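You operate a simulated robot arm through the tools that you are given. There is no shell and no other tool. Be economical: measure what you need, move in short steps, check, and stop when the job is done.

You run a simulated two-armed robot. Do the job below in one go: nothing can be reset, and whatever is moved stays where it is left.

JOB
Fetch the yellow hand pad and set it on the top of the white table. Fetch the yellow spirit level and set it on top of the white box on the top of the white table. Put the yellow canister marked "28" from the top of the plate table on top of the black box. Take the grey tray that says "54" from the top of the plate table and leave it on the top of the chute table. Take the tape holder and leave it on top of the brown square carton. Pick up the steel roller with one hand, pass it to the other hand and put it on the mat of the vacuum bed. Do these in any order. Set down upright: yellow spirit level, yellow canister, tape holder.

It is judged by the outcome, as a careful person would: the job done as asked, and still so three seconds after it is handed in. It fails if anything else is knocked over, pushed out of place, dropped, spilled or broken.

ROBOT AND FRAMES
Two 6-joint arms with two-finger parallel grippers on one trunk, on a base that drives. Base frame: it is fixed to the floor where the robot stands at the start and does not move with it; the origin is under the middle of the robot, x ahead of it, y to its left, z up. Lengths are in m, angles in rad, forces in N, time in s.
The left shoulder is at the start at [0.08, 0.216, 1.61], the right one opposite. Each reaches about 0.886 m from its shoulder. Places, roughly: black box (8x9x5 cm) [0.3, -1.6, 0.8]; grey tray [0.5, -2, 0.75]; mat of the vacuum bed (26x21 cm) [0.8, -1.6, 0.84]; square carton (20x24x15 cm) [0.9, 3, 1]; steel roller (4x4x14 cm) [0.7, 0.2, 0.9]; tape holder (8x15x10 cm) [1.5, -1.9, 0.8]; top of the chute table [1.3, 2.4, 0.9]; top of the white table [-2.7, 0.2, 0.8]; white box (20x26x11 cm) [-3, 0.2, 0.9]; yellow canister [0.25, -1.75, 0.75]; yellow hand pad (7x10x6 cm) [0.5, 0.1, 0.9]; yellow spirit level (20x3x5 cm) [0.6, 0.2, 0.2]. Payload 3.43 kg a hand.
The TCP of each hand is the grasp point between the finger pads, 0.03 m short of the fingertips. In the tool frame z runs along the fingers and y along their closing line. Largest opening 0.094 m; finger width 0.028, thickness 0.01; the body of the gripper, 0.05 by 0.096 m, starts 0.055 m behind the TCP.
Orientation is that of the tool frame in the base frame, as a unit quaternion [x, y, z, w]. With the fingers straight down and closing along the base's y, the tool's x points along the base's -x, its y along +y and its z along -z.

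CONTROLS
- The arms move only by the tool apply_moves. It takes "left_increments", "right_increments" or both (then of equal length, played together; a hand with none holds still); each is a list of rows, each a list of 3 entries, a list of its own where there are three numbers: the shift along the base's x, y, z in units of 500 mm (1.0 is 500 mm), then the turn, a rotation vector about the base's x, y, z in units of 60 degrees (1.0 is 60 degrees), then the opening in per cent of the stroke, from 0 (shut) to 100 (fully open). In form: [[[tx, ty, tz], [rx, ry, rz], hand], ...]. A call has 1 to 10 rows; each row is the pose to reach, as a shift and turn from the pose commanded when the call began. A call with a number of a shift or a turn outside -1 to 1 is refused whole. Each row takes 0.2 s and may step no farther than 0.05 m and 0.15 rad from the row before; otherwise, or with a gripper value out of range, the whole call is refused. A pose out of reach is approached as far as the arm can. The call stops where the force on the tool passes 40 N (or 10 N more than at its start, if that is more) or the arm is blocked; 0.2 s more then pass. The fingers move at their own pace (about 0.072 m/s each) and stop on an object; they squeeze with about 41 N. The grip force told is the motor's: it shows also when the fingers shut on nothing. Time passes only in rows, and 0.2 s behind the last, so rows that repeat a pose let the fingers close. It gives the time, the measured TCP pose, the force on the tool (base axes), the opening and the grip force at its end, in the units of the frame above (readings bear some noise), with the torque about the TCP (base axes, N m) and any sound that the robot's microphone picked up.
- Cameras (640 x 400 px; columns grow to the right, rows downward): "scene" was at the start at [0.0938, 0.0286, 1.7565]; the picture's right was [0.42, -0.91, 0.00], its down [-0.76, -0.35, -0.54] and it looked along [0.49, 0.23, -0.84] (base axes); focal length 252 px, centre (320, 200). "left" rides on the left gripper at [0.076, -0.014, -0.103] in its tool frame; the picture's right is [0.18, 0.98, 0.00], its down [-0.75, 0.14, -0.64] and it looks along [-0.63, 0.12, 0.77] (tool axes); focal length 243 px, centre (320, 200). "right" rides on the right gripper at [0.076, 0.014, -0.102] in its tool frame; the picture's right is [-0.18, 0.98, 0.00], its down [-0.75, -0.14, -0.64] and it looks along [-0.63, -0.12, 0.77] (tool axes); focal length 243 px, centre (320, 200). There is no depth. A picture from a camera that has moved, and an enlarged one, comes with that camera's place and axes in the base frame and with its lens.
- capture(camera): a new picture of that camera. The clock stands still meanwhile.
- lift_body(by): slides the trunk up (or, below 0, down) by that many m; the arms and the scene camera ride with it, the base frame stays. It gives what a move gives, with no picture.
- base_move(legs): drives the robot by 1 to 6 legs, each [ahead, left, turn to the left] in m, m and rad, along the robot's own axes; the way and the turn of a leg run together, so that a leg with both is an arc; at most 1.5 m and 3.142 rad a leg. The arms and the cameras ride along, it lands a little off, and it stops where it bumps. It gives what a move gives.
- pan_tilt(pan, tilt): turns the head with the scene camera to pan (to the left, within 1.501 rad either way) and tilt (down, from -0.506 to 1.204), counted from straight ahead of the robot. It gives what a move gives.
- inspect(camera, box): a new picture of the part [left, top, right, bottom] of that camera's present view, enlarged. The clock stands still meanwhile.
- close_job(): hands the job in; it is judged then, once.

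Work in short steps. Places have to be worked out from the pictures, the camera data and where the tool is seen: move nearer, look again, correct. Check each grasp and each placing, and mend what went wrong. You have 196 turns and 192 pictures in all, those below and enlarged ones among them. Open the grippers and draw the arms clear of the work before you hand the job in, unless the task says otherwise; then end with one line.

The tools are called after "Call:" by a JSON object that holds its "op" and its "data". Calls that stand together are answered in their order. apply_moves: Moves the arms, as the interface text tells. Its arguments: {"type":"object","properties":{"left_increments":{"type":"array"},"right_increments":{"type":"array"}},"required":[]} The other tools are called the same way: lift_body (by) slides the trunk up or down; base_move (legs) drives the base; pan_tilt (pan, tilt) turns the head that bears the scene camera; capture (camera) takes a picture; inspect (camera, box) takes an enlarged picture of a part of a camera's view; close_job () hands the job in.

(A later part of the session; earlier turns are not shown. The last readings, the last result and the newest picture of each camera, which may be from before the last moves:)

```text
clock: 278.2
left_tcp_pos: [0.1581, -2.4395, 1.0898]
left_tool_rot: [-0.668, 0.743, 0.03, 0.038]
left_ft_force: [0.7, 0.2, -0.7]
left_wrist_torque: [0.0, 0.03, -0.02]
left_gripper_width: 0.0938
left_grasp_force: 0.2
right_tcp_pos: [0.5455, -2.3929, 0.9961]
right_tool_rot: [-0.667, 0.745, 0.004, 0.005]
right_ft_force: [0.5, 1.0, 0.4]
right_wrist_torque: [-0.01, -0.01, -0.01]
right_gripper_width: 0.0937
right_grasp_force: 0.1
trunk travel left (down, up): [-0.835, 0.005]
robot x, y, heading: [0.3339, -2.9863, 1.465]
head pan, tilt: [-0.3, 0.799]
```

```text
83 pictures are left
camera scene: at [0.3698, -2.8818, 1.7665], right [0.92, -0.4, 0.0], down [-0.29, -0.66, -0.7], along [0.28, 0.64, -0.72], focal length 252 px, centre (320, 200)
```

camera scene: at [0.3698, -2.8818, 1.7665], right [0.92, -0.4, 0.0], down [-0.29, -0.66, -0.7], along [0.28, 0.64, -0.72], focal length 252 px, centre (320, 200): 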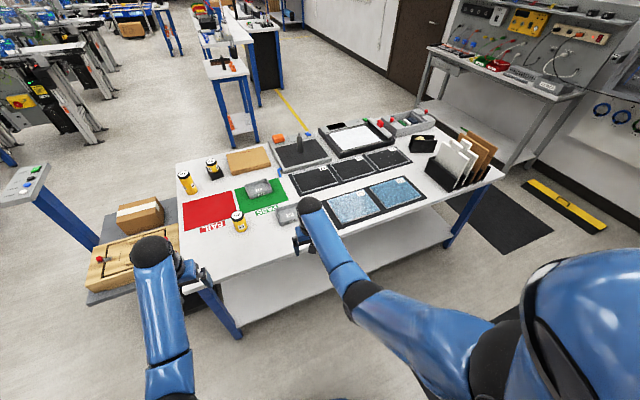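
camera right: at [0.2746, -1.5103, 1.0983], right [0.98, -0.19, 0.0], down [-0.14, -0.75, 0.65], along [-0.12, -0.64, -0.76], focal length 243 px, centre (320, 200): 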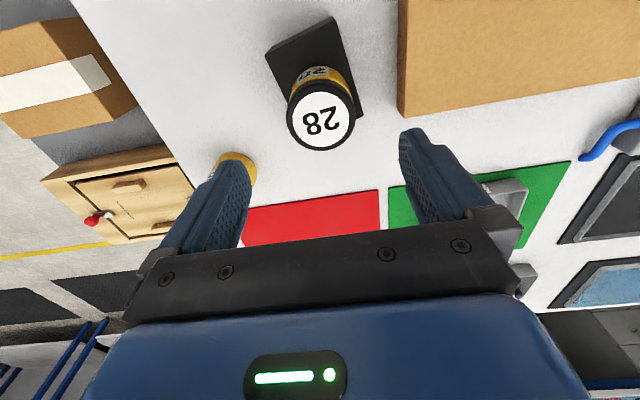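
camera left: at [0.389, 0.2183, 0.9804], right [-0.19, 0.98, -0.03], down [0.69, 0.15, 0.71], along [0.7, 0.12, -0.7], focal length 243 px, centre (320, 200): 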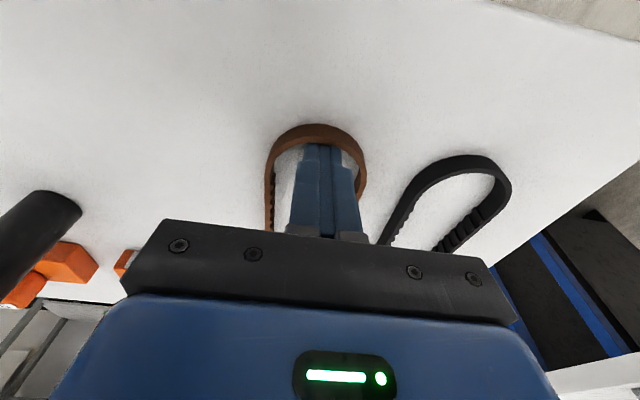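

Good view: tray 54 at ≈(0.56, −2.07), tape holder ≈(1.55, −1.86). Raise the right hand, lower the trunk 0.2, and close in on the tray.

Call:
{"op": "base_move", "data": {"legs": [[0.0, 0, 0.105]]}}

Call:
{"op": "apply_moves", "data": {"right_increments": [[[0, 0, 0.07], [0, 0, 0], 100], [[0, 0, 0.14], [0, 0, 0], 100], [[0, 0, 0.19], [0, 0, 0], 100]]}}

Call:
{"op": "lift_body", "data": {"by": -0.18}}

Call:
{"op": "base_move", "data": {"legs": [[0.22, 0, 0]]}}

Call:
{"op": "capture", "data": {"camera": "right"}}

Call:
{"op": "capture", "data": {"camera": "scene"}}

```text
clock: 279.1
left_tcp_pos: [0.104, -2.4615, 1.0897]
left_tool_rot: [-0.706, 0.707, 0.034, 0.036]
left_ft_force: [0.4, 0.7, -0.4]
left_wrist_torque: [-0.01, 0.01, 0.02]
left_gripper_width: 0.0942
left_grasp_force: 0.0
right_tcp_pos: [0.485, -2.3748, 0.9952]
right_tool_rot: [-0.705, 0.709, 0.005, 0.004]
right_ft_force: [0.2, -0.7, 0.5]
right_wrist_torque: [0.0, 0.04, 0.02]
right_gripper_width: 0.094
right_grasp_force: 0.1
trunk travel left (down, up): [-0.835, 0.005]
robot x, y, heading: [0.3341, -2.9849, 1.564]
head pan, tilt: [-0.3, 0.799]
```

```text
clock: 279.9
left_tcp_pos: [0.1037, -2.4618, 1.0905]
left_tool_rot: [-0.706, 0.707, 0.032, 0.037]
left_ft_force: [0.0, 0.9, 0.3]
left_wrist_torque: [-0.01, -0.02, 0.02]
left_gripper_width: 0.0936
left_grasp_force: 0.1
right_tcp_pos: [0.4834, -2.3735, 1.0884]
right_tool_rot: [-0.704, 0.71, 0.004, 0.003]
right_ft_force: [-1.4, -0.1, 1.1]
right_wrist_torque: [-0.01, 0.0, 0.01]
right_gripper_width: 0.0939
right_grasp_force: 0.1
trunk travel left (down, up): [-0.835, 0.005]
robot x, y, heading: [0.3328, -2.9852, 1.569]
head pan, tilt: [-0.3, 0.799]
```

```text
clock: 281.9
left_tcp_pos: [0.1014, -2.4619, 0.9105]
left_tool_rot: [-0.706, 0.707, 0.032, 0.036]
left_ft_force: [-0.1, -0.8, -0.6]
left_wrist_torque: [0.01, 0.0, -0.04]
left_gripper_width: 0.094
left_grasp_force: 0.0
right_tcp_pos: [0.4837, -2.3737, 0.9094]
right_tool_rot: [-0.706, 0.709, 0.005, 0.005]
right_ft_force: [0.3, 0.0, 0.0]
right_wrist_torque: [-0.02, 0.02, -0.01]
right_gripper_width: 0.0941
right_grasp_force: 0.1
trunk travel left (down, up): [-0.655, 0.185]
robot x, y, heading: [0.3366, -2.9847, 1.568]
head pan, tilt: [-0.3, 0.799]
```

```text
clock: 283.6
left_tcp_pos: [0.1045, -2.2423, 0.9112]
left_tool_rot: [-0.704, 0.708, 0.032, 0.038]
left_ft_force: [0.1, 0.1, -0.7]
left_wrist_torque: [0.0, 0.0, 0.01]
left_gripper_width: 0.0941
left_grasp_force: 0.0
right_tcp_pos: [0.4856, -2.155, 0.9108]
right_tool_rot: [-0.704, 0.71, 0.005, 0.005]
right_ft_force: [0.0, -0.2, -0.2]
right_wrist_torque: [0.0, -0.01, 0.02]
right_gripper_width: 0.0941
right_grasp_force: 0.1
trunk travel left (down, up): [-0.655, 0.185]
robot x, y, heading: [0.3396, -2.7635, 1.563]
head pan, tilt: [-0.3, 0.799]
```

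```text
82 pictures are left
camera right: at [0.4704, -2.233, 1.0124], right [-0.98, 0.19, 0.0], down [0.15, 0.74, 0.65], along [0.12, 0.64, -0.76], focal length 243 px, centre (320, 200)
```

right: 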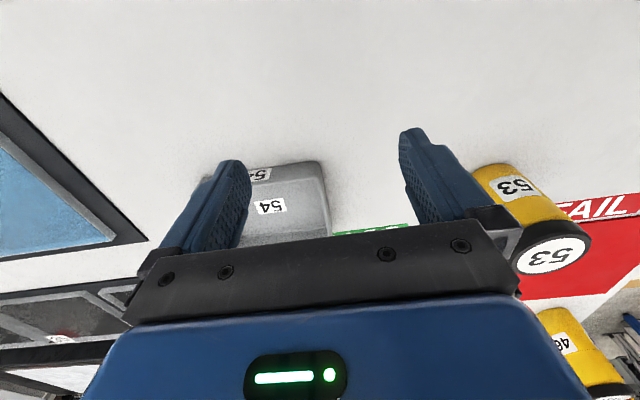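

```text
81 pictures are left
camera scene: at [0.3607, -2.6611, 1.5869], right [0.95, -0.3, 0.0], down [-0.22, -0.68, -0.7], along [0.21, 0.67, -0.72], focal length 252 px, centre (320, 200)
```

scene: 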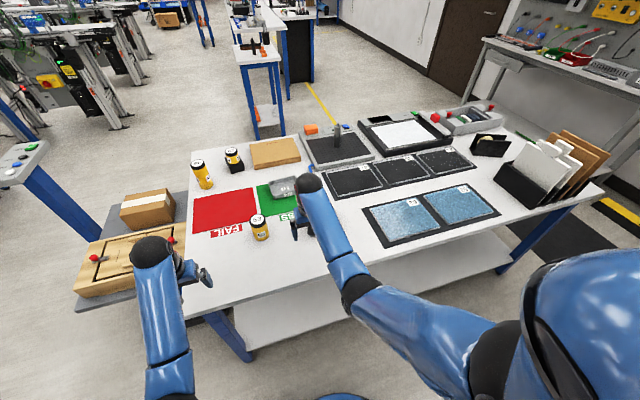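

Shift the right hand 8 cm east to see the tray whole.

Call:
{"op": "apply_moves", "data": {"right_increments": [[[0.08, -0.01, 0], [0, 0, 0], 100], [[0.15, -0.02, 0], [0, 0, 0], 100]]}}

Call:
{"op": "capture", "data": {"camera": "right"}}

Call:
{"op": "inspect", "data": {"camera": "scene", "box": [220, 150, 360, 260]}}

```text
clock: 284.2
left_tcp_pos: [0.1058, -2.2428, 0.9118]
left_tool_rot: [-0.705, 0.708, 0.033, 0.038]
left_ft_force: [0.2, -0.4, -0.1]
left_wrist_torque: [-0.02, 0.0, -0.01]
left_gripper_width: 0.0941
left_grasp_force: 0.1
right_tcp_pos: [0.5586, -2.1654, 0.9054]
right_tool_rot: [-0.705, 0.709, 0.005, 0.003]
right_ft_force: [0.5, 0.2, -0.1]
right_wrist_torque: [0.02, 0.02, 0.02]
right_gripper_width: 0.0941
right_grasp_force: 0.1
trunk travel left (down, up): [-0.655, 0.185]
robot x, y, heading: [0.3352, -2.7646, 1.567]
head pan, tilt: [-0.3, 0.799]
```

```text
80 pictures are left
camera right: at [0.5448, -2.2424, 1.0082], right [-0.98, 0.19, 0.0], down [0.15, 0.74, 0.65], along [0.12, 0.64, -0.76], focal length 243 px, centre (320, 200)
```

right: 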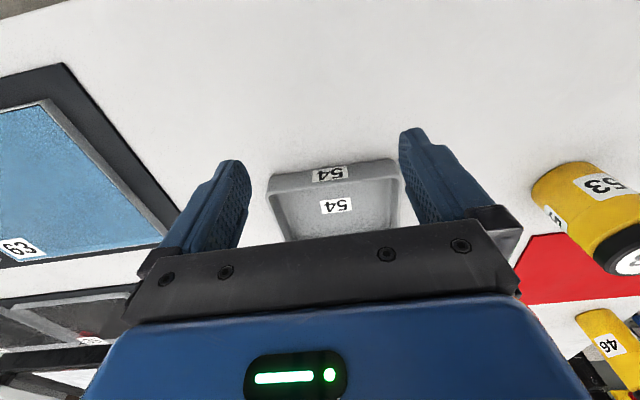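

```text
3.64 times, centred on (290, 205) of scene
camera zoom: at [0.3625, -2.6599, 1.5867], right [0.95, -0.3, 0.0], down [-0.22, -0.68, -0.7], along [0.21, 0.67, -0.72], focal length 915 px, centre (429, 182)
```

zoom: 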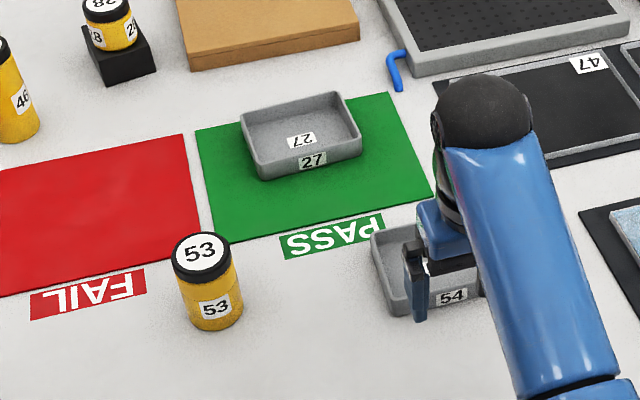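

Tray rim spans x≈0.495–0.62, near wall y≈−2.10. I'll pinch its west wall with the hand tilted 35° forward; go to a hover pose first.

Call:
{"op": "apply_moves", "data": {"right_increments": [[[-0.03, 0.02, 0.01], [0.117, 0, 0], 70], [[-0.06, 0.06, 0.01], [0.234, 0, 0], 45], [[-0.09, 0.11, 0.01], [0.35, 0, 0], 40], [[-0.115, 0.16, 0], [0.467, 0, 0], 40], [[-0.117, 0.2, 0], [0.583, 0, 0], 40]]}}

Call:
{"op": "capture", "data": {"camera": "right"}}

Call:
{"op": "inspect", "data": {"camera": "scene", "box": [220, 150, 360, 260]}}

```text
clock: 285.4
left_tcp_pos: [0.1043, -2.2405, 0.9099]
left_tool_rot: [-0.705, 0.707, 0.032, 0.037]
left_ft_force: [0.3, 0.6, -1.0]
left_wrist_torque: [-0.01, 0.0, -0.01]
left_gripper_width: 0.0941
left_grasp_force: 0.0
right_tcp_pos: [0.5029, -2.0632, 0.9086]
right_tool_rot: [-0.671, 0.675, 0.219, 0.216]
right_ft_force: [0.9, 0.0, 0.8]
right_wrist_torque: [0.01, 0.03, -0.01]
right_gripper_width: 0.0375
right_grasp_force: 0.2
trunk travel left (down, up): [-0.655, 0.185]
robot x, y, heading: [0.3353, -2.7658, 1.565]
head pan, tilt: [-0.3, 0.799]
```

```text
78 pictures are left
camera right: at [0.4869, -2.186, 0.9472], right [-0.98, 0.15, 0.11], down [0.15, 0.24, 0.96], along [0.12, 0.96, -0.25], focal length 243 px, centre (320, 200)
```

right: 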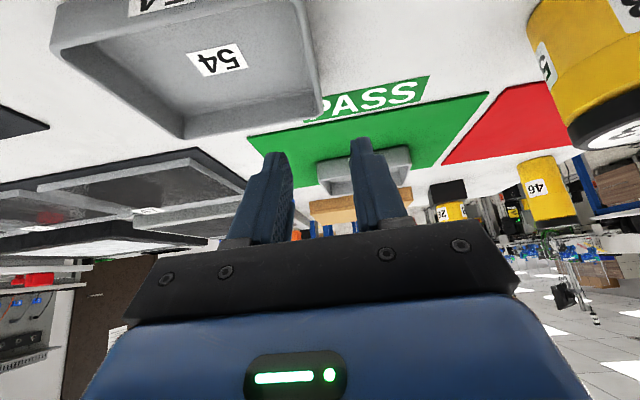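

```text
3.64 times, centred on (290, 205) of scene
camera zoom: at [0.3611, -2.6582, 1.5866], right [0.95, -0.3, 0.0], down [-0.22, -0.68, -0.7], along [0.21, 0.66, -0.72], focal length 915 px, centre (429, 182)
```

zoom: 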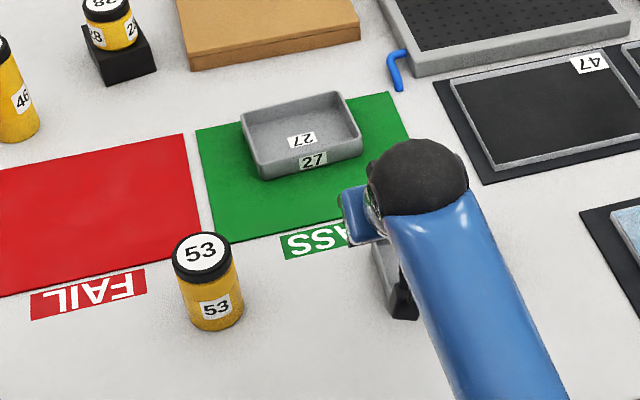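

West wall outer face at x≈0.492. Shift 8 mm west and descend.

Call:
{"op": "apply_moves", "data": {"right_increments": [[[-0.014, 0.02, -0.03], [0, 0, 0], 40], [[-0.014, 0.03, -0.08], [0, 0, 0], 40], [[-0.014, 0.03, -0.11], [0, 0, 0], 40]]}}

Call:
{"op": "capture", "data": {"camera": "right"}}

```text
clock: 286.2
left_tcp_pos: [0.1046, -2.241, 0.9098]
left_tool_rot: [-0.704, 0.708, 0.032, 0.037]
left_ft_force: [0.1, -0.4, -0.1]
left_wrist_torque: [0.01, -0.01, -0.05]
left_gripper_width: 0.0944
left_grasp_force: 0.0
right_tcp_pos: [0.4943, -2.0479, 0.8519]
right_tool_rot: [-0.67, 0.676, 0.218, 0.216]
right_ft_force: [0.0, 0.1, -0.3]
right_wrist_torque: [0.01, 0.0, -0.04]
right_gripper_width: 0.0378
right_grasp_force: 0.2
trunk travel left (down, up): [-0.655, 0.185]
robot x, y, heading: [0.3358, -2.7648, 1.562]
head pan, tilt: [-0.3, 0.799]
```

```text
76 pictures are left
camera right: at [0.4795, -2.1707, 0.8914], right [-0.98, 0.16, 0.11], down [0.15, 0.24, 0.96], along [0.12, 0.96, -0.26], focal length 243 px, centre (320, 200)
```

right: 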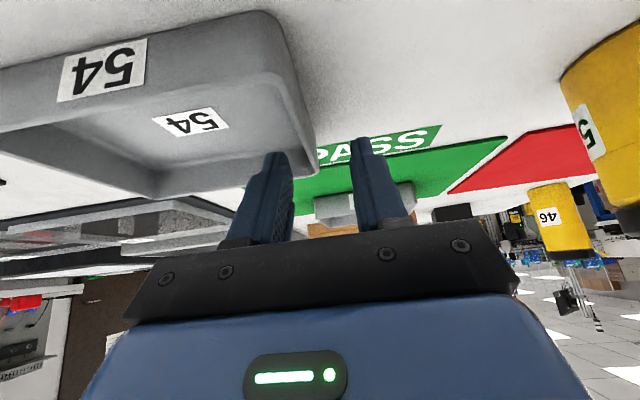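

The wall lies ~1 cm east of the finger gap's centre. Shift 9 mm east and descend 2 cm.

Call:
{"op": "apply_moves", "data": {"right_increments": [[[0.018, 0, 0], [0, 0, 0], 40], [[0.018, 0, -0.02], [0, 0, 0], 40], [[0.018, 0, -0.04], [0, 0, 0], 40]]}}

Call:
{"op": "capture", "data": {"camera": "right"}}

```text
clock: 287.0
left_tcp_pos: [0.1041, -2.2417, 0.912]
left_tool_rot: [-0.705, 0.708, 0.031, 0.038]
left_ft_force: [-0.2, 0.2, -0.6]
left_wrist_torque: [-0.02, -0.03, 0.0]
left_gripper_width: 0.0939
left_grasp_force: 0.0
right_tcp_pos: [0.503, -2.0475, 0.8379]
right_tool_rot: [-0.67, 0.674, 0.22, 0.218]
right_ft_force: [0.2, 1.8, 10.8]
right_wrist_torque: [0.11, -0.27, 0.03]
right_gripper_width: 0.0379
right_grasp_force: 0.2
trunk travel left (down, up): [-0.655, 0.185]
robot x, y, heading: [0.336, -2.7642, 1.563]
head pan, tilt: [-0.3, 0.799]
```

```text
75 pictures are left
camera right: at [0.489, -2.1689, 0.8759], right [-0.98, 0.15, 0.11], down [0.15, 0.23, 0.96], along [0.12, 0.96, -0.25], focal length 243 px, centre (320, 200)
```

right: 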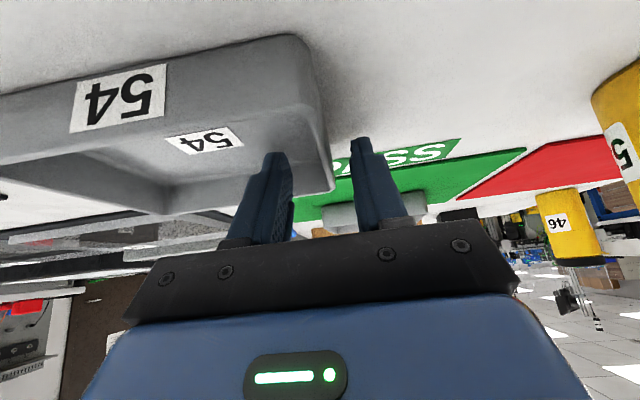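

Fingertips touch the tray floor with the wall between them. Ease up 3 mm and close.

Call:
{"op": "apply_moves", "data": {"right_increments": [[[0, 0, 0.008], [0, 0, 0], 40], [[0, 0, 0.008], [0, 0, 0], 0], [[0, 0, 0.008], [0, 0, 0], 0], [[0, 0, 0.008], [0, 0, 0], 0]]}}

Call:
{"op": "capture", "data": {"camera": "right"}}

```text
clock: 288.0
left_tcp_pos: [0.1032, -2.2403, 0.9109]
left_tool_rot: [-0.704, 0.708, 0.031, 0.038]
left_ft_force: [0.4, 1.0, 0.1]
left_wrist_torque: [-0.01, 0.0, 0.05]
left_gripper_width: 0.0939
left_grasp_force: 0.1
right_tcp_pos: [0.504, -2.0471, 0.8372]
right_tool_rot: [-0.671, 0.676, 0.216, 0.215]
right_ft_force: [-0.5, -0.1, -0.2]
right_wrist_torque: [-0.04, 0.02, 0.03]
right_gripper_width: 0.0074
right_grasp_force: 41.6
trunk travel left (down, up): [-0.655, 0.185]
robot x, y, heading: [0.3352, -2.7679, 1.563]
head pan, tilt: [-0.3, 0.799]
```

```text
74 pictures are left
camera right: at [0.4893, -2.1701, 0.8776], right [-0.98, 0.16, 0.11], down [0.15, 0.24, 0.96], along [0.12, 0.96, -0.26], focal length 243 px, centre (320, 200)
```

right: 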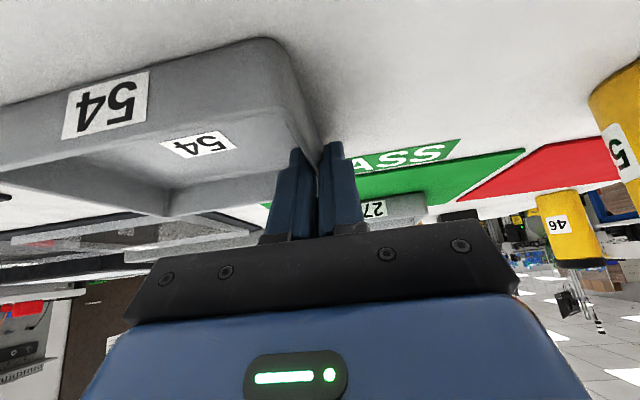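

Pinched (7.4 mm wall). Lift gently and check it stays level.

Call:
{"op": "apply_moves", "data": {"right_increments": [[[0, 0, 0.03], [0, 0, 0], 0], [[0, 0, 0.07], [0, 0, 0], 0], [[0, 0, 0.13], [0, 0, 0], 0], [[0, 0, 0.18], [0, 0, 0], 0]]}}

Call:
{"op": "capture", "data": {"camera": "right"}}

Call:
{"op": "capture", "data": {"camera": "scene"}}

```text
clock: 289.0
left_tcp_pos: [0.1046, -2.2402, 0.911]
left_tool_rot: [-0.704, 0.708, 0.032, 0.037]
left_ft_force: [0.0, -0.3, -0.9]
left_wrist_torque: [0.04, 0.0, 0.01]
left_gripper_width: 0.0942
left_grasp_force: 0.1
right_tcp_pos: [0.5045, -2.0486, 0.9283]
right_tool_rot: [-0.671, 0.676, 0.218, 0.215]
right_ft_force: [-0.3, 0.3, -0.1]
right_wrist_torque: [0.01, 0.05, 0.01]
right_gripper_width: 0.0071
right_grasp_force: 41.1
trunk travel left (down, up): [-0.655, 0.185]
robot x, y, heading: [0.3346, -2.7616, 1.565]
head pan, tilt: [-0.3, 0.799]
```

```text
73 pictures are left
camera right: at [0.4897, -2.1715, 0.9684], right [-0.98, 0.16, 0.11], down [0.15, 0.24, 0.96], along [0.12, 0.96, -0.26], focal length 243 px, centre (320, 200)
```

right: 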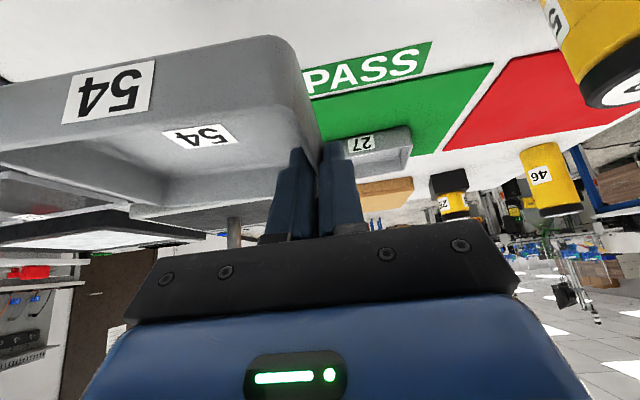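

```text
72 pictures are left
camera scene: at [0.3605, -2.6579, 1.5865], right [0.95, -0.3, 0.0], down [-0.22, -0.68, -0.7], along [0.21, 0.66, -0.72], focal length 252 px, centre (320, 200)
```

scene: 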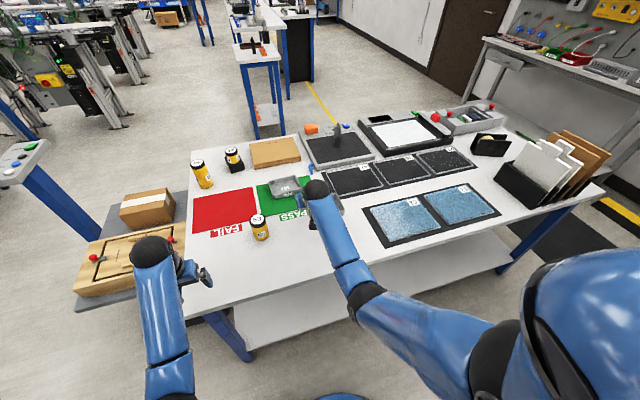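

Tray held level. Raise the trunk, back off, tuck the right hand in, and drive east along the aisle.

Call:
{"op": "lift_body", "data": {"by": 0.18}}

Call:
{"op": "base_move", "data": {"legs": [[-0.28, 0, 0]]}}

Call:
{"op": "apply_moves", "data": {"right_increments": [[[0, -0.08, 0], [0, 0, 0], 0], [[0, -0.16, 0], [0, 0, 0], 0], [[0, -0.24, 0], [0, 0, 0], 0], [[0, -0.3, 0], [0, 0, 0], 0]]}}

Call:
{"op": "base_move", "data": {"legs": [[0, -1.1, 0]]}}

Call:
{"op": "pan_tilt", "data": {"pan": -0.8, "tilt": 0.6}}

Call:
{"op": "capture", "data": {"camera": "scene"}}

```text
clock: 291.0
left_tcp_pos: [0.103, -2.2396, 1.0905]
left_tool_rot: [-0.705, 0.707, 0.031, 0.036]
left_ft_force: [-0.6, -0.2, 0.2]
left_wrist_torque: [0.01, 0.02, 0.0]
left_gripper_width: 0.0941
left_grasp_force: 0.1
right_tcp_pos: [0.5058, -2.0489, 1.1079]
right_tool_rot: [-0.671, 0.676, 0.217, 0.215]
right_ft_force: [0.1, 0.7, -0.6]
right_wrist_torque: [0.03, 0.07, 0.0]
right_gripper_width: 0.007
right_grasp_force: 41.2
trunk travel left (down, up): [-0.835, 0.005]
robot x, y, heading: [0.3363, -2.7627, 1.561]
head pan, tilt: [-0.3, 0.799]
```

```text
clock: 293.0
left_tcp_pos: [0.1027, -2.5145, 1.0889]
left_tool_rot: [-0.705, 0.707, 0.032, 0.035]
left_ft_force: [-0.2, 0.1, 0.8]
left_wrist_torque: [-0.04, 0.01, 0.0]
left_gripper_width: 0.094
left_grasp_force: 0.2
right_tcp_pos: [0.5036, -2.3239, 1.1056]
right_tool_rot: [-0.671, 0.676, 0.216, 0.215]
right_ft_force: [-0.3, -0.2, -1.3]
right_wrist_torque: [-0.04, 0.07, -0.03]
right_gripper_width: 0.0074
right_grasp_force: 41.6
trunk travel left (down, up): [-0.835, 0.005]
robot x, y, heading: [0.3352, -3.0435, 1.564]
head pan, tilt: [-0.3, 0.799]
```

```text
clock: 294.0
left_tcp_pos: [0.1019, -2.5202, 1.0918]
left_tool_rot: [-0.705, 0.708, 0.032, 0.038]
left_ft_force: [-1.0, 0.6, 0.6]
left_wrist_torque: [0.03, 0.03, 0.0]
left_gripper_width: 0.0941
left_grasp_force: 0.1
right_tcp_pos: [0.5016, -2.4795, 1.1086]
right_tool_rot: [-0.67, 0.676, 0.218, 0.215]
right_ft_force: [-1.0, 0.2, -0.7]
right_wrist_torque: [0.03, 0.05, 0.02]
right_gripper_width: 0.0074
right_grasp_force: 40.6
trunk travel left (down, up): [-0.835, 0.005]
robot x, y, heading: [0.3353, -3.043, 1.567]
head pan, tilt: [-0.3, 0.799]
```

```text
clock: 299.6
left_tcp_pos: [1.1994, -2.5281, 1.0899]
left_tool_rot: [-0.702, 0.711, 0.032, 0.038]
left_ft_force: [0.4, -0.3, 0.0]
left_wrist_torque: [0.02, -0.01, 0.02]
left_gripper_width: 0.0941
left_grasp_force: 0.0
right_tcp_pos: [1.5999, -2.4923, 1.1074]
right_tool_rot: [-0.668, 0.679, 0.216, 0.217]
right_ft_force: [-1.1, -0.5, -0.6]
right_wrist_torque: [0.0, 0.04, 0.0]
right_gripper_width: 0.0077
right_grasp_force: 40.4
trunk travel left (down, up): [-0.835, 0.005]
robot x, y, heading: [1.4272, -3.0546, 1.556]
head pan, tilt: [-0.3, 0.799]
```

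```text
clock: 300.5
left_tcp_pos: [1.1996, -2.5295, 1.0907]
left_tool_rot: [-0.702, 0.71, 0.032, 0.037]
left_ft_force: [-0.4, 0.4, 0.5]
left_wrist_torque: [0.01, 0.01, 0.03]
left_gripper_width: 0.0941
left_grasp_force: 0.1
right_tcp_pos: [1.599, -2.4914, 1.1073]
right_tool_rot: [-0.667, 0.679, 0.216, 0.216]
right_ft_force: [-0.2, -0.2, -0.8]
right_wrist_torque: [-0.02, 0.05, -0.02]
right_gripper_width: 0.0072
right_grasp_force: 40.1
trunk travel left (down, up): [-0.835, 0.005]
robot x, y, heading: [1.4286, -3.0546, 1.551]
head pan, tilt: [-0.799, 0.6]
```

```text
71 pictures are left
camera scene: at [1.4929, -2.9649, 1.7833], right [0.69, -0.73, 0.0], down [-0.41, -0.39, -0.82], along [0.6, 0.57, -0.57], focal length 252 px, centre (320, 200)
```

scene: 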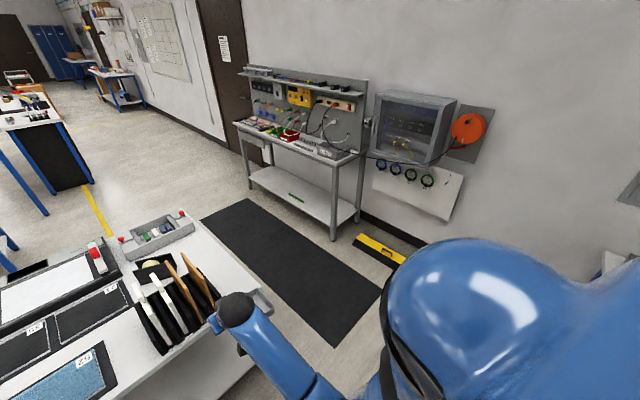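

East aisle is clear to x≈2.9. Continue to the SE corner, turn to face west, and strafe north beside the tape holder.

Call:
{"op": "base_move", "data": {"legs": [[0, -1.0, 0.015], [0, 0, 1.571], [0, -1.35, 0]]}}

Call:
{"op": "pan_tilt", "data": {"pan": 0.15, "tilt": 0.8}}

Call:
{"op": "capture", "data": {"camera": "scene"}}

```text
clock: 315.8
left_tcp_pos: [1.9173, -1.9457, 1.0891]
left_tool_rot: [0.999, 0.001, -0.049, -0.005]
left_ft_force: [-0.5, 0.2, -0.5]
left_wrist_torque: [0.01, -0.01, -0.01]
left_gripper_width: 0.094
left_grasp_force: 0.0
right_tcp_pos: [1.8741, -1.5468, 1.1068]
right_tool_rot: [0.952, 0.0, -0.306, 0.002]
right_ft_force: [0.7, 1.1, -1.3]
right_wrist_torque: [-0.04, 0.0, -0.01]
right_gripper_width: 0.0074
right_grasp_force: 40.1
trunk travel left (down, up): [-0.835, 0.005]
robot x, y, heading: [2.4413, -1.7106, -3.141]
head pan, tilt: [-0.799, 0.6]
```

```text
clock: 317.0
left_tcp_pos: [1.9183, -1.9447, 1.0909]
left_tool_rot: [0.999, 0.001, -0.049, -0.003]
left_ft_force: [0.0, -0.7, -0.4]
left_wrist_torque: [-0.02, 0.01, 0.0]
left_gripper_width: 0.0942
left_grasp_force: 0.1
right_tcp_pos: [1.8736, -1.5464, 1.1069]
right_tool_rot: [0.952, 0.001, -0.306, 0.003]
right_ft_force: [-0.2, 0.5, -2.0]
right_wrist_torque: [-0.04, 0.01, 0.01]
right_gripper_width: 0.0072
right_grasp_force: 40.6
trunk travel left (down, up): [-0.835, 0.005]
robot x, y, heading: [2.4391, -1.7084, -3.138]
head pan, tilt: [0.15, 0.799]
```

```text
70 pictures are left
camera scene: at [2.3292, -1.7224, 1.7665], right [-0.15, 0.99, 0.0], down [0.71, 0.11, -0.7], along [-0.69, -0.1, -0.72], focal length 252 px, centre (320, 200)
```

scene: 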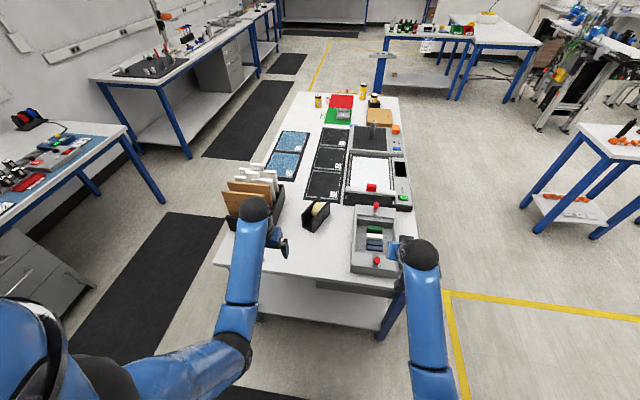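

Call:
{"op": "inspect", "data": {"camera": "scene", "box": [210, 160, 370, 280]}}

Call:
{"op": "capture", "data": {"camera": "left"}}

```text
3.33 times, centred on (290, 220) of scene
camera zoom: at [2.3292, -1.7224, 1.7665], right [-0.15, 0.99, 0.0], down [0.71, 0.11, -0.7], along [-0.69, -0.1, -0.72], focal length 839 px, centre (420, 133)
```

zoom: 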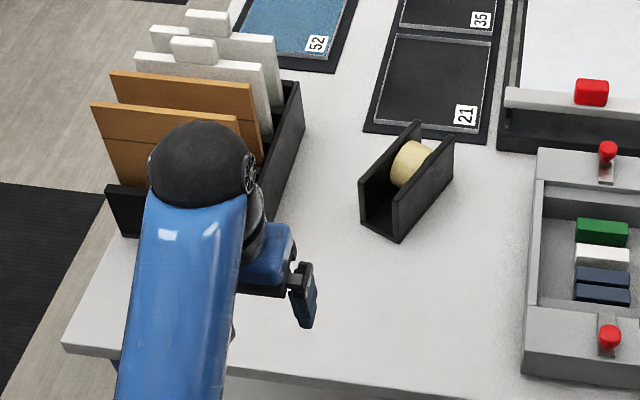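

```text
68 pictures are left
camera left: at [2.0023, -1.932, 1.1861], right [0.19, -0.98, -0.03], down [-0.69, -0.15, 0.71], along [-0.7, -0.11, -0.7], focal length 243 px, centre (320, 200)
```

left: 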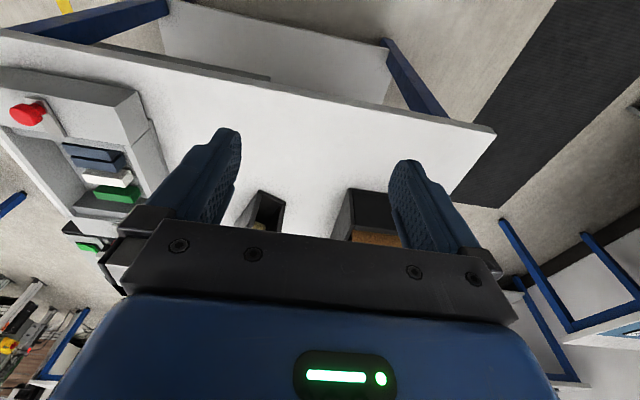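

The holder's centre is ≈(1.547, −1.852), its long axis ≈29° to the right of my forward. I move in, raise the tray hand, and lower the trunk.

Call:
{"op": "base_move", "data": {"legs": [[0, -0.15, 0], [0.2, 0, 0]]}}

Call:
{"op": "apply_moves", "data": {"right_increments": [[[0, 0.04, 0.06], [0, 0, 0], 0], [[0, 0.08, 0.12], [0, 0, 0], 0], [[0, 0.1, 0.18], [0, 0, 0], 0]], "left_increments": [[[0, 0, 0], [0, 0, -0.13], 100], [[0, 0, 0], [0, 0, -0.26], 100], [[0, 0, 0], [0, 0, -0.39], 100]]}}

Call:
{"op": "lift_body", "data": {"by": -0.15}}

Call:
{"op": "capture", "data": {"camera": "left"}}

Call:
{"op": "capture", "data": {"camera": "scene"}}

```text
clock: 319.6
left_tcp_pos: [1.7212, -1.7938, 1.0921]
left_tool_rot: [0.999, 0.002, -0.051, -0.005]
left_ft_force: [-0.5, 0.4, 0.0]
left_wrist_torque: [0.0, 0.05, 0.01]
left_gripper_width: 0.0938
left_grasp_force: 0.1
right_tcp_pos: [1.6783, -1.3931, 1.1086]
right_tool_rot: [0.951, 0.0, -0.308, 0.002]
right_ft_force: [0.6, 0.5, -0.1]
right_wrist_torque: [-0.05, 0.02, 0.02]
right_gripper_width: 0.0073
right_grasp_force: 41.4
trunk travel left (down, up): [-0.835, 0.005]
robot x, y, heading: [2.2362, -1.5548, -3.142]
head pan, tilt: [0.15, 0.799]
```

```text
clock: 320.4
left_tcp_pos: [1.7175, -1.7934, 1.0867]
left_tool_rot: [0.978, -0.202, -0.049, -0.014]
left_ft_force: [0.5, 0.4, 0.5]
left_wrist_torque: [0.01, 0.0, 0.02]
left_gripper_width: 0.0941
left_grasp_force: 0.1
right_tcp_pos: [1.6774, -1.345, 1.1956]
right_tool_rot: [0.952, 0.0, -0.306, 0.002]
right_ft_force: [0.3, -0.1, -0.6]
right_wrist_torque: [-0.04, 0.02, -0.02]
right_gripper_width: 0.0073
right_grasp_force: 41.6
trunk travel left (down, up): [-0.835, 0.005]
robot x, y, heading: [2.2425, -1.5549, -3.14]
head pan, tilt: [0.15, 0.799]
```

```text
clock: 322.1
left_tcp_pos: [1.7182, -1.7929, 0.9369]
left_tool_rot: [0.978, -0.201, -0.049, -0.013]
left_ft_force: [-0.1, 0.3, 0.1]
left_wrist_torque: [-0.03, 0.0, 0.0]
left_gripper_width: 0.0939
left_grasp_force: 0.0
right_tcp_pos: [1.6764, -1.3439, 1.0452]
right_tool_rot: [0.952, 0.001, -0.306, 0.003]
right_ft_force: [-0.1, -0.7, -1.0]
right_wrist_torque: [-0.05, -0.02, -0.02]
right_gripper_width: 0.0073
right_grasp_force: 40.4
trunk travel left (down, up): [-0.685, 0.155]
robot x, y, heading: [2.2407, -1.5584, -3.137]
head pan, tilt: [0.15, 0.799]
```

```text
67 pictures are left
camera left: at [1.8013, -1.8144, 1.0332], right [-0.22, -0.98, -0.02], down [-0.69, 0.14, 0.71], along [-0.69, 0.17, -0.7], focal length 243 px, centre (320, 200)
```

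left: 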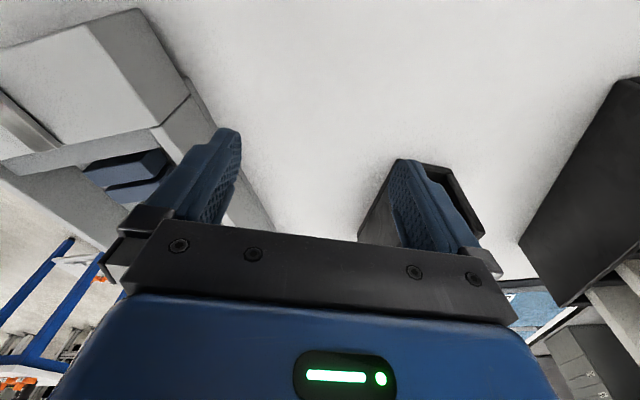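

```text
66 pictures are left
camera scene: at [2.1301, -1.5695, 1.6166], right [-0.15, 0.99, 0.0], down [0.71, 0.11, -0.7], along [-0.69, -0.1, -0.72], focal length 252 px, centre (320, 200)
```

scene: 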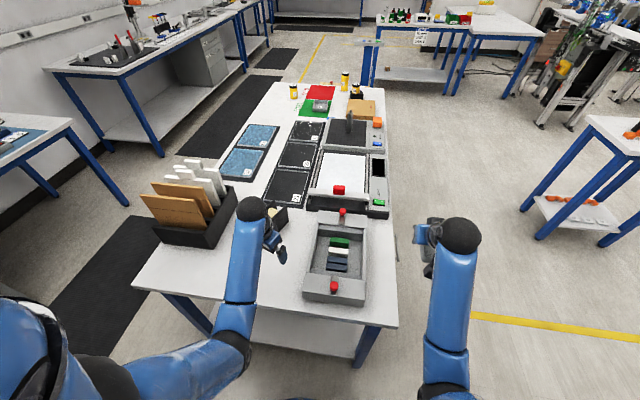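

Shift the left hand 8.5 cm south to look at the holder squarely.

Call:
{"op": "apply_moves", "data": {"left_increments": [[[0, -0.09, 0], [0, 0, -0.05], 100], [[0, -0.17, 0], [0, 0, -0.09], 100]]}}

Call:
{"op": "capture", "data": {"camera": "left"}}

Call:
{"op": "capture", "data": {"camera": "right"}}

```text
clock: 322.8
left_tcp_pos: [1.7157, -1.8791, 0.9377]
left_tool_rot: [0.968, -0.247, -0.048, -0.017]
left_ft_force: [0.0, -0.2, 0.0]
left_wrist_torque: [0.0, -0.01, 0.0]
left_gripper_width: 0.0944
left_grasp_force: 0.0
right_tcp_pos: [1.6762, -1.3461, 1.0443]
right_tool_rot: [0.952, 0.001, -0.306, 0.002]
right_ft_force: [-0.2, -0.3, -0.6]
right_wrist_torque: [-0.06, -0.02, -0.01]
right_gripper_width: 0.007
right_grasp_force: 40.8
trunk travel left (down, up): [-0.685, 0.155]
robot x, y, heading: [2.2391, -1.5556, -3.142]
head pan, tilt: [0.15, 0.799]
```

```text
65 pictures are left
camera left: at [1.7975, -1.9092, 1.0334], right [-0.31, -0.95, -0.03], down [-0.67, 0.2, 0.71], along [-0.67, 0.24, -0.7], focal length 243 px, centre (320, 200)
```

left: 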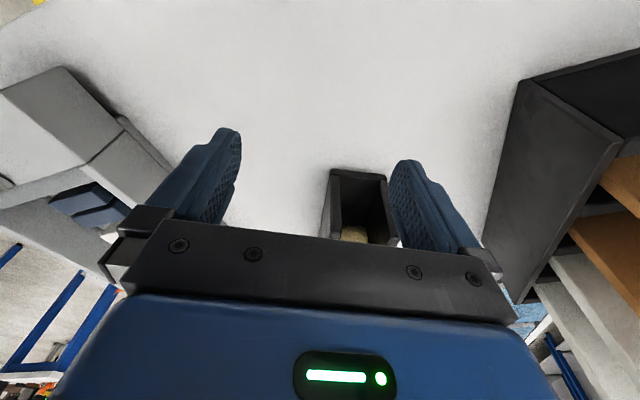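

```text
64 pictures are left
camera right: at [1.7978, -1.3606, 1.0849], right [-0.15, -0.98, 0.11], down [-0.24, 0.14, 0.96], along [-0.96, 0.12, -0.26], focal length 243 px, centre (320, 200)
```

right: 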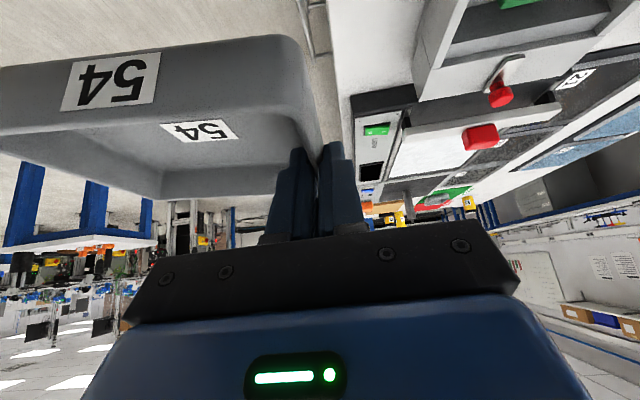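

Tray is fine. Holder near end mid ≈(1.60, −1.889), axis 27°; centre ≈(1.535, −1.855). Move above its centre.

Call:
{"op": "apply_moves", "data": {"left_increments": [[[-0.04, 0.005, 0.06], [0, 0, 0], 100], [[-0.11, 0.015, 0.1], [0, 0, 0], 100], [[-0.19, 0.025, 0.11], [0, 0, 0.01], 100], [[-0.27, 0.035, 0.11], [0, 0, 0.02], 100], [[-0.36, 0.048, 0.11], [0, 0, 0.02], 100]]}}

Call:
{"op": "lift_body", "data": {"by": -0.06}}

Call:
{"op": "capture", "data": {"camera": "left"}}

Call:
{"op": "inspect", "data": {"camera": "scene", "box": [190, 150, 350, 270]}}

```text
clock: 323.9
left_tcp_pos: [1.5328, -1.8564, 0.9908]
left_tool_rot: [0.971, -0.236, -0.046, -0.014]
left_ft_force: [-0.4, 0.0, -0.8]
left_wrist_torque: [-0.03, 0.0, -0.01]
left_gripper_width: 0.0941
left_grasp_force: 0.1
left hand out of reach, approached as far as the arm can: row 1, 2
right_tcp_pos: [1.675, -1.3445, 1.0437]
right_tool_rot: [0.952, 0.0, -0.305, 0.003]
right_ft_force: [-1.4, -0.2, -0.9]
right_wrist_torque: [-0.05, 0.0, -0.01]
right_gripper_width: 0.0072
right_grasp_force: 40.6
trunk travel left (down, up): [-0.685, 0.155]
robot x, y, heading: [2.2429, -1.5556, -3.137]
head pan, tilt: [0.15, 0.799]
```

```text
clock: 324.9
left_tcp_pos: [1.5344, -1.8561, 0.9324]
left_tool_rot: [0.97, -0.236, -0.048, -0.016]
left_ft_force: [-0.5, -0.4, -0.5]
left_wrist_torque: [-0.03, -0.02, -0.02]
left_gripper_width: 0.0941
left_grasp_force: 0.0
right_tcp_pos: [1.6764, -1.3442, 0.9845]
right_tool_rot: [0.952, 0.0, -0.307, 0.003]
right_ft_force: [-0.6, -0.3, -0.9]
right_wrist_torque: [-0.07, 0.03, -0.05]
right_gripper_width: 0.0073
right_grasp_force: 41.1
trunk travel left (down, up): [-0.625, 0.215]
robot x, y, heading: [2.2422, -1.5523, -3.141]
head pan, tilt: [0.15, 0.799]
```

```text
63 pictures are left
camera left: at [1.6172, -1.8845, 1.0295], right [-0.29, -0.96, -0.02], down [-0.68, 0.19, 0.71], along [-0.68, 0.22, -0.7], focal length 243 px, centre (320, 200)
```

left: 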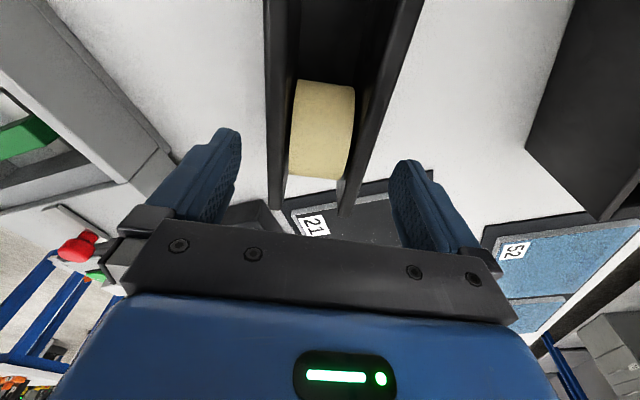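

```text
3.33 times, centred on (270, 210) of scene
camera zoom: at [2.1304, -1.5696, 1.5566], right [-0.15, 0.99, 0.0], down [0.71, 0.11, -0.7], along [-0.69, -0.1, -0.72], focal length 839 px, centre (487, 167)
```

zoom: 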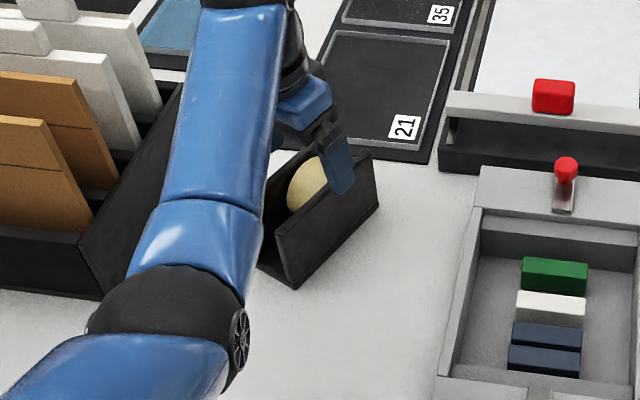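

Aligned over the roll with yaw ≈27°. Descend 7 cm around the holder.

Call:
{"op": "apply_moves", "data": {"left_increments": [[[0.004, -0.004, -0.05], [0, 0, 0], 100], [[0.004, -0.004, -0.1], [0, 0, 0], 100], [[0.004, -0.004, -0.14], [0, 0, 0], 100]]}}

Call:
{"op": "capture", "data": {"camera": "left"}}

```text
clock: 325.8
left_tcp_pos: [1.535, -1.859, 0.8631]
left_tool_rot: [0.97, -0.236, -0.047, -0.015]
left_ft_force: [0.2, -1.0, -0.4]
left_wrist_torque: [0.0, 0.01, -0.01]
left_gripper_width: 0.0943
left_grasp_force: 0.1
right_tcp_pos: [1.6767, -1.3448, 0.9851]
right_tool_rot: [0.952, 0.0, -0.306, 0.002]
right_ft_force: [0.7, -0.5, -0.9]
right_wrist_torque: [-0.05, 0.01, 0.0]
right_gripper_width: 0.0073
right_grasp_force: 40.5
trunk travel left (down, up): [-0.625, 0.215]
robot x, y, heading: [2.2422, -1.5543, -3.137]
head pan, tilt: [0.15, 0.799]
```

```text
61 pictures are left
camera left: at [1.6178, -1.8877, 0.9589], right [-0.29, -0.96, -0.02], down [-0.68, 0.19, 0.71], along [-0.68, 0.22, -0.7], focal length 243 px, centre (320, 200)
```

left: 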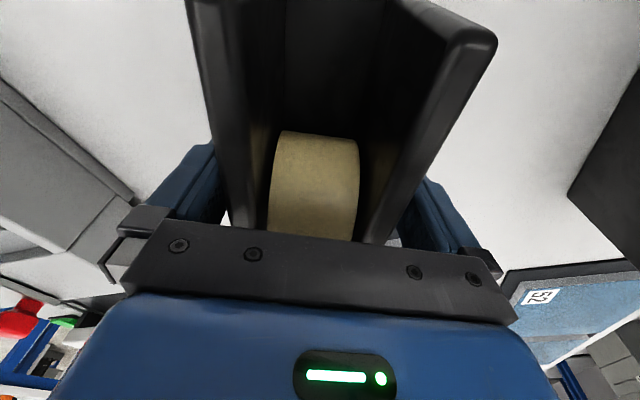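

Both fingers straddle the holder with no contact. Lower 8 mm more and close.

Call:
{"op": "apply_moves", "data": {"left_increments": [[[0, 0, -0.016], [0, 0, 0], 100], [[0, 0, -0.016], [0, 0, 0], 0], [[0, 0, -0.016], [0, 0, 0], 0], [[0, 0, -0.016], [0, 0, 0], 0]]}}

Call:
{"op": "apply_moves", "data": {"left_increments": [[[0, 0, 0.03], [0, 0, 0], 0], [[0, 0, 0.08], [0, 0, 0], 0], [[0, 0, 0.14], [0, 0, 0], 0], [[0, 0, 0.2], [0, 0, 0], 0]]}}

Call:
{"op": "capture", "data": {"camera": "left"}}

Call:
{"op": "capture", "data": {"camera": "scene"}}

```text
clock: 326.8
left_tcp_pos: [1.5353, -1.8602, 0.8552]
left_tool_rot: [0.97, -0.237, -0.048, -0.016]
left_ft_force: [-0.5, 0.9, 0.1]
left_wrist_torque: [-0.17, 0.14, 0.2]
left_gripper_width: 0.0747
left_grasp_force: 41.5
right_tcp_pos: [1.6763, -1.3452, 0.9846]
right_tool_rot: [0.952, 0.0, -0.305, 0.002]
right_ft_force: [0.3, -0.3, -1.2]
right_wrist_torque: [-0.06, 0.03, -0.02]
right_gripper_width: 0.0077
right_grasp_force: 41.1
trunk travel left (down, up): [-0.625, 0.215]
robot x, y, heading: [2.2399, -1.5581, -3.142]
head pan, tilt: [0.15, 0.799]
```

```text
clock: 327.8
left_tcp_pos: [1.5344, -1.8569, 0.9526]
left_tool_rot: [0.97, -0.237, -0.047, -0.016]
left_ft_force: [-0.8, -0.1, -5.3]
left_wrist_torque: [-0.02, -0.03, 0.01]
left_gripper_width: 0.0744
left_grasp_force: 41.2
right_tcp_pos: [1.6755, -1.3452, 0.9841]
right_tool_rot: [0.952, 0.0, -0.305, 0.002]
right_ft_force: [-0.7, -0.2, -1.5]
right_wrist_torque: [-0.03, 0.01, 0.0]
right_gripper_width: 0.007
right_grasp_force: 40.7
trunk travel left (down, up): [-0.625, 0.215]
robot x, y, heading: [2.2381, -1.5608, -3.139]
head pan, tilt: [0.15, 0.799]
```

```text
60 pictures are left
camera left: at [1.6179, -1.8855, 1.0491], right [-0.29, -0.96, -0.03], down [-0.68, 0.19, 0.71], along [-0.68, 0.22, -0.7], focal length 243 px, centre (320, 200)
```

left: 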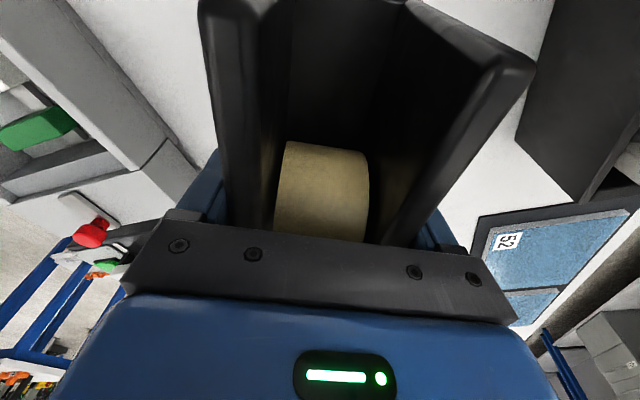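

```text
59 pictures are left
camera scene: at [2.1291, -1.5698, 1.5564], right [-0.15, 0.99, 0.0], down [0.71, 0.11, -0.7], along [-0.69, -0.1, -0.72], focal length 252 px, centre (320, 200)
```

scene: 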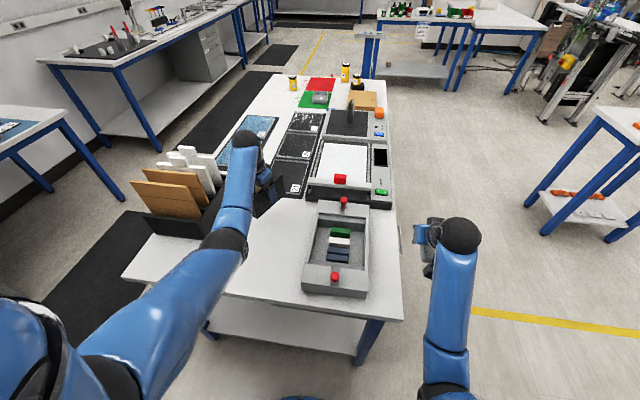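

Holder firmly held. Raise the trunk, back off and drive north, then look.

Call:
{"op": "lift_body", "data": {"by": 0.21}}

Call:
{"op": "base_move", "data": {"legs": [[-0.2, 0, 0], [0, -1.2, 0], [0, 0, -1.571]]}}

Call:
{"op": "pan_tilt", "data": {"pan": 0.3, "tilt": 0.45}}

Call:
{"op": "capture", "data": {"camera": "scene"}}

```text
clock: 330.0
left_tcp_pos: [1.5353, -1.8578, 1.1632]
left_tool_rot: [0.97, -0.237, -0.048, -0.014]
left_ft_force: [0.5, 0.5, -5.6]
left_wrist_torque: [0.02, -0.03, 0.0]
left_gripper_width: 0.074
left_grasp_force: 41.0
right_tcp_pos: [1.6755, -1.3453, 1.1942]
right_tool_rot: [0.952, 0.0, -0.306, 0.002]
right_ft_force: [-0.8, 0.1, 0.0]
right_wrist_torque: [-0.03, 0.01, 0.04]
right_gripper_width: 0.0071
right_grasp_force: 41.1
trunk travel left (down, up): [-0.835, 0.005]
robot x, y, heading: [2.2393, -1.5587, -3.143]
head pan, tilt: [0.15, 0.799]
```

```text
clock: 341.1
left_tcp_pos: [2.1207, 0.3583, 1.1621]
left_tool_rot: [-0.529, 0.847, 0.023, 0.044]
left_ft_force: [0.4, -0.1, -6.0]
left_wrist_torque: [-0.01, 0.03, 0.01]
left_gripper_width: 0.0746
left_grasp_force: 40.6
right_tcp_pos: [2.6373, 0.2307, 1.1948]
right_tool_rot: [0.681, -0.665, -0.22, -0.211]
right_ft_force: [0.4, 0.6, -0.7]
right_wrist_torque: [-0.01, 0.03, -0.02]
right_gripper_width: 0.0072
right_grasp_force: 40.8
trunk travel left (down, up): [-0.835, 0.005]
robot x, y, heading: [2.4432, -0.3395, 1.597]
head pan, tilt: [0.15, 0.799]
```

```text
clock: 341.9
left_tcp_pos: [2.1221, 0.3585, 1.1618]
left_tool_rot: [-0.529, 0.847, 0.023, 0.044]
left_ft_force: [0.5, -1.3, -5.1]
left_wrist_torque: [-0.03, -0.01, -0.01]
left_gripper_width: 0.0744
left_grasp_force: 40.9
right_tcp_pos: [2.638, 0.2303, 1.1946]
right_tool_rot: [0.682, -0.665, -0.22, -0.211]
right_ft_force: [-0.5, -0.5, -0.8]
right_wrist_torque: [0.02, 0.06, -0.01]
right_gripper_width: 0.0073
right_grasp_force: 41.0
trunk travel left (down, up): [-0.835, 0.005]
robot x, y, heading: [2.4423, -0.3397, 1.596]
head pan, tilt: [0.3, 0.45]
```

```text
58 pictures are left
camera scene: at [2.4097, -0.2204, 1.7968], right [0.95, 0.32, 0.0], down [0.14, -0.41, -0.9], along [-0.29, 0.85, -0.44], focal length 252 px, centre (320, 200)
```

scene: 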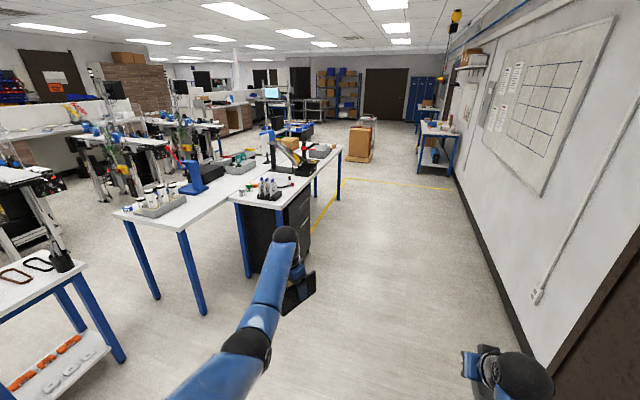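

The chute table (x≈1.1–1.58, y≈1.3–3.15) is accessible from its east side. Drive up along it and face it.

Call:
{"op": "base_move", "data": {"legs": [[1.2, 0, -0.025], [1.0, 0, 0], [0, 0, 1.571]]}}

Call:
{"op": "pan_tilt", "data": {"pan": 0.0, "tilt": 0.6}}

Call:
{"op": "capture", "data": {"camera": "scene"}}

```text
clock: 356.5
left_tcp_pos: [1.731, 1.5792, 1.1627]
left_tool_rot: [0.966, -0.255, -0.048, -0.015]
left_ft_force: [-0.1, 0.0, -4.8]
left_wrist_torque: [-0.03, -0.01, 0.01]
left_gripper_width: 0.0742
left_grasp_force: 41.1
right_tcp_pos: [1.8876, 2.086, 1.1949]
right_tool_rot: [0.952, -0.017, -0.306, -0.002]
right_ft_force: [1.0, 0.5, -1.6]
right_wrist_torque: [-0.02, -0.02, -0.03]
right_gripper_width: 0.0073
right_grasp_force: 40.9
trunk travel left (down, up): [-0.835, 0.005]
robot x, y, heading: [2.4429, 1.8557, 3.101]
head pan, tilt: [0.3, 0.45]
```

```text
clock: 357.3
left_tcp_pos: [1.7287, 1.579, 1.1625]
left_tool_rot: [0.966, -0.255, -0.047, -0.016]
left_ft_force: [0.9, -0.1, -6.1]
left_wrist_torque: [-0.01, 0.0, -0.02]
left_gripper_width: 0.0743
left_grasp_force: 40.5
right_tcp_pos: [1.8889, 2.0852, 1.1938]
right_tool_rot: [0.952, -0.017, -0.305, -0.003]
right_ft_force: [-0.1, -0.2, -0.8]
right_wrist_torque: [-0.07, 0.04, -0.02]
right_gripper_width: 0.0073
right_grasp_force: 41.1
trunk travel left (down, up): [-0.835, 0.005]
robot x, y, heading: [2.4454, 1.8524, 3.104]
head pan, tilt: [0.0, 0.6]
```

```text
57 pictures are left
camera scene: at [2.3251, 1.8563, 1.7833], right [0.04, 1.0, 0.0], down [0.57, -0.02, -0.82], along [-0.82, 0.03, -0.57], focal length 252 px, centre (320, 200)
```

scene: 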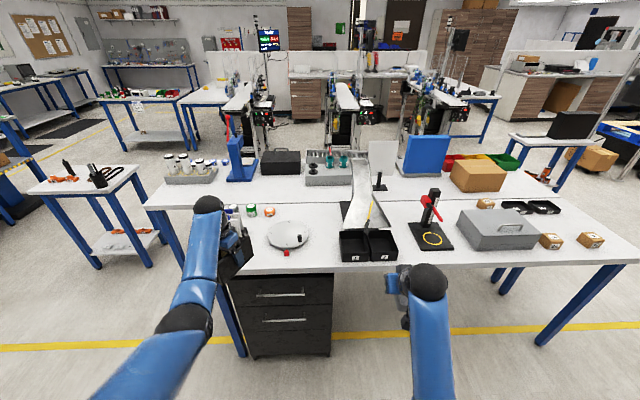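

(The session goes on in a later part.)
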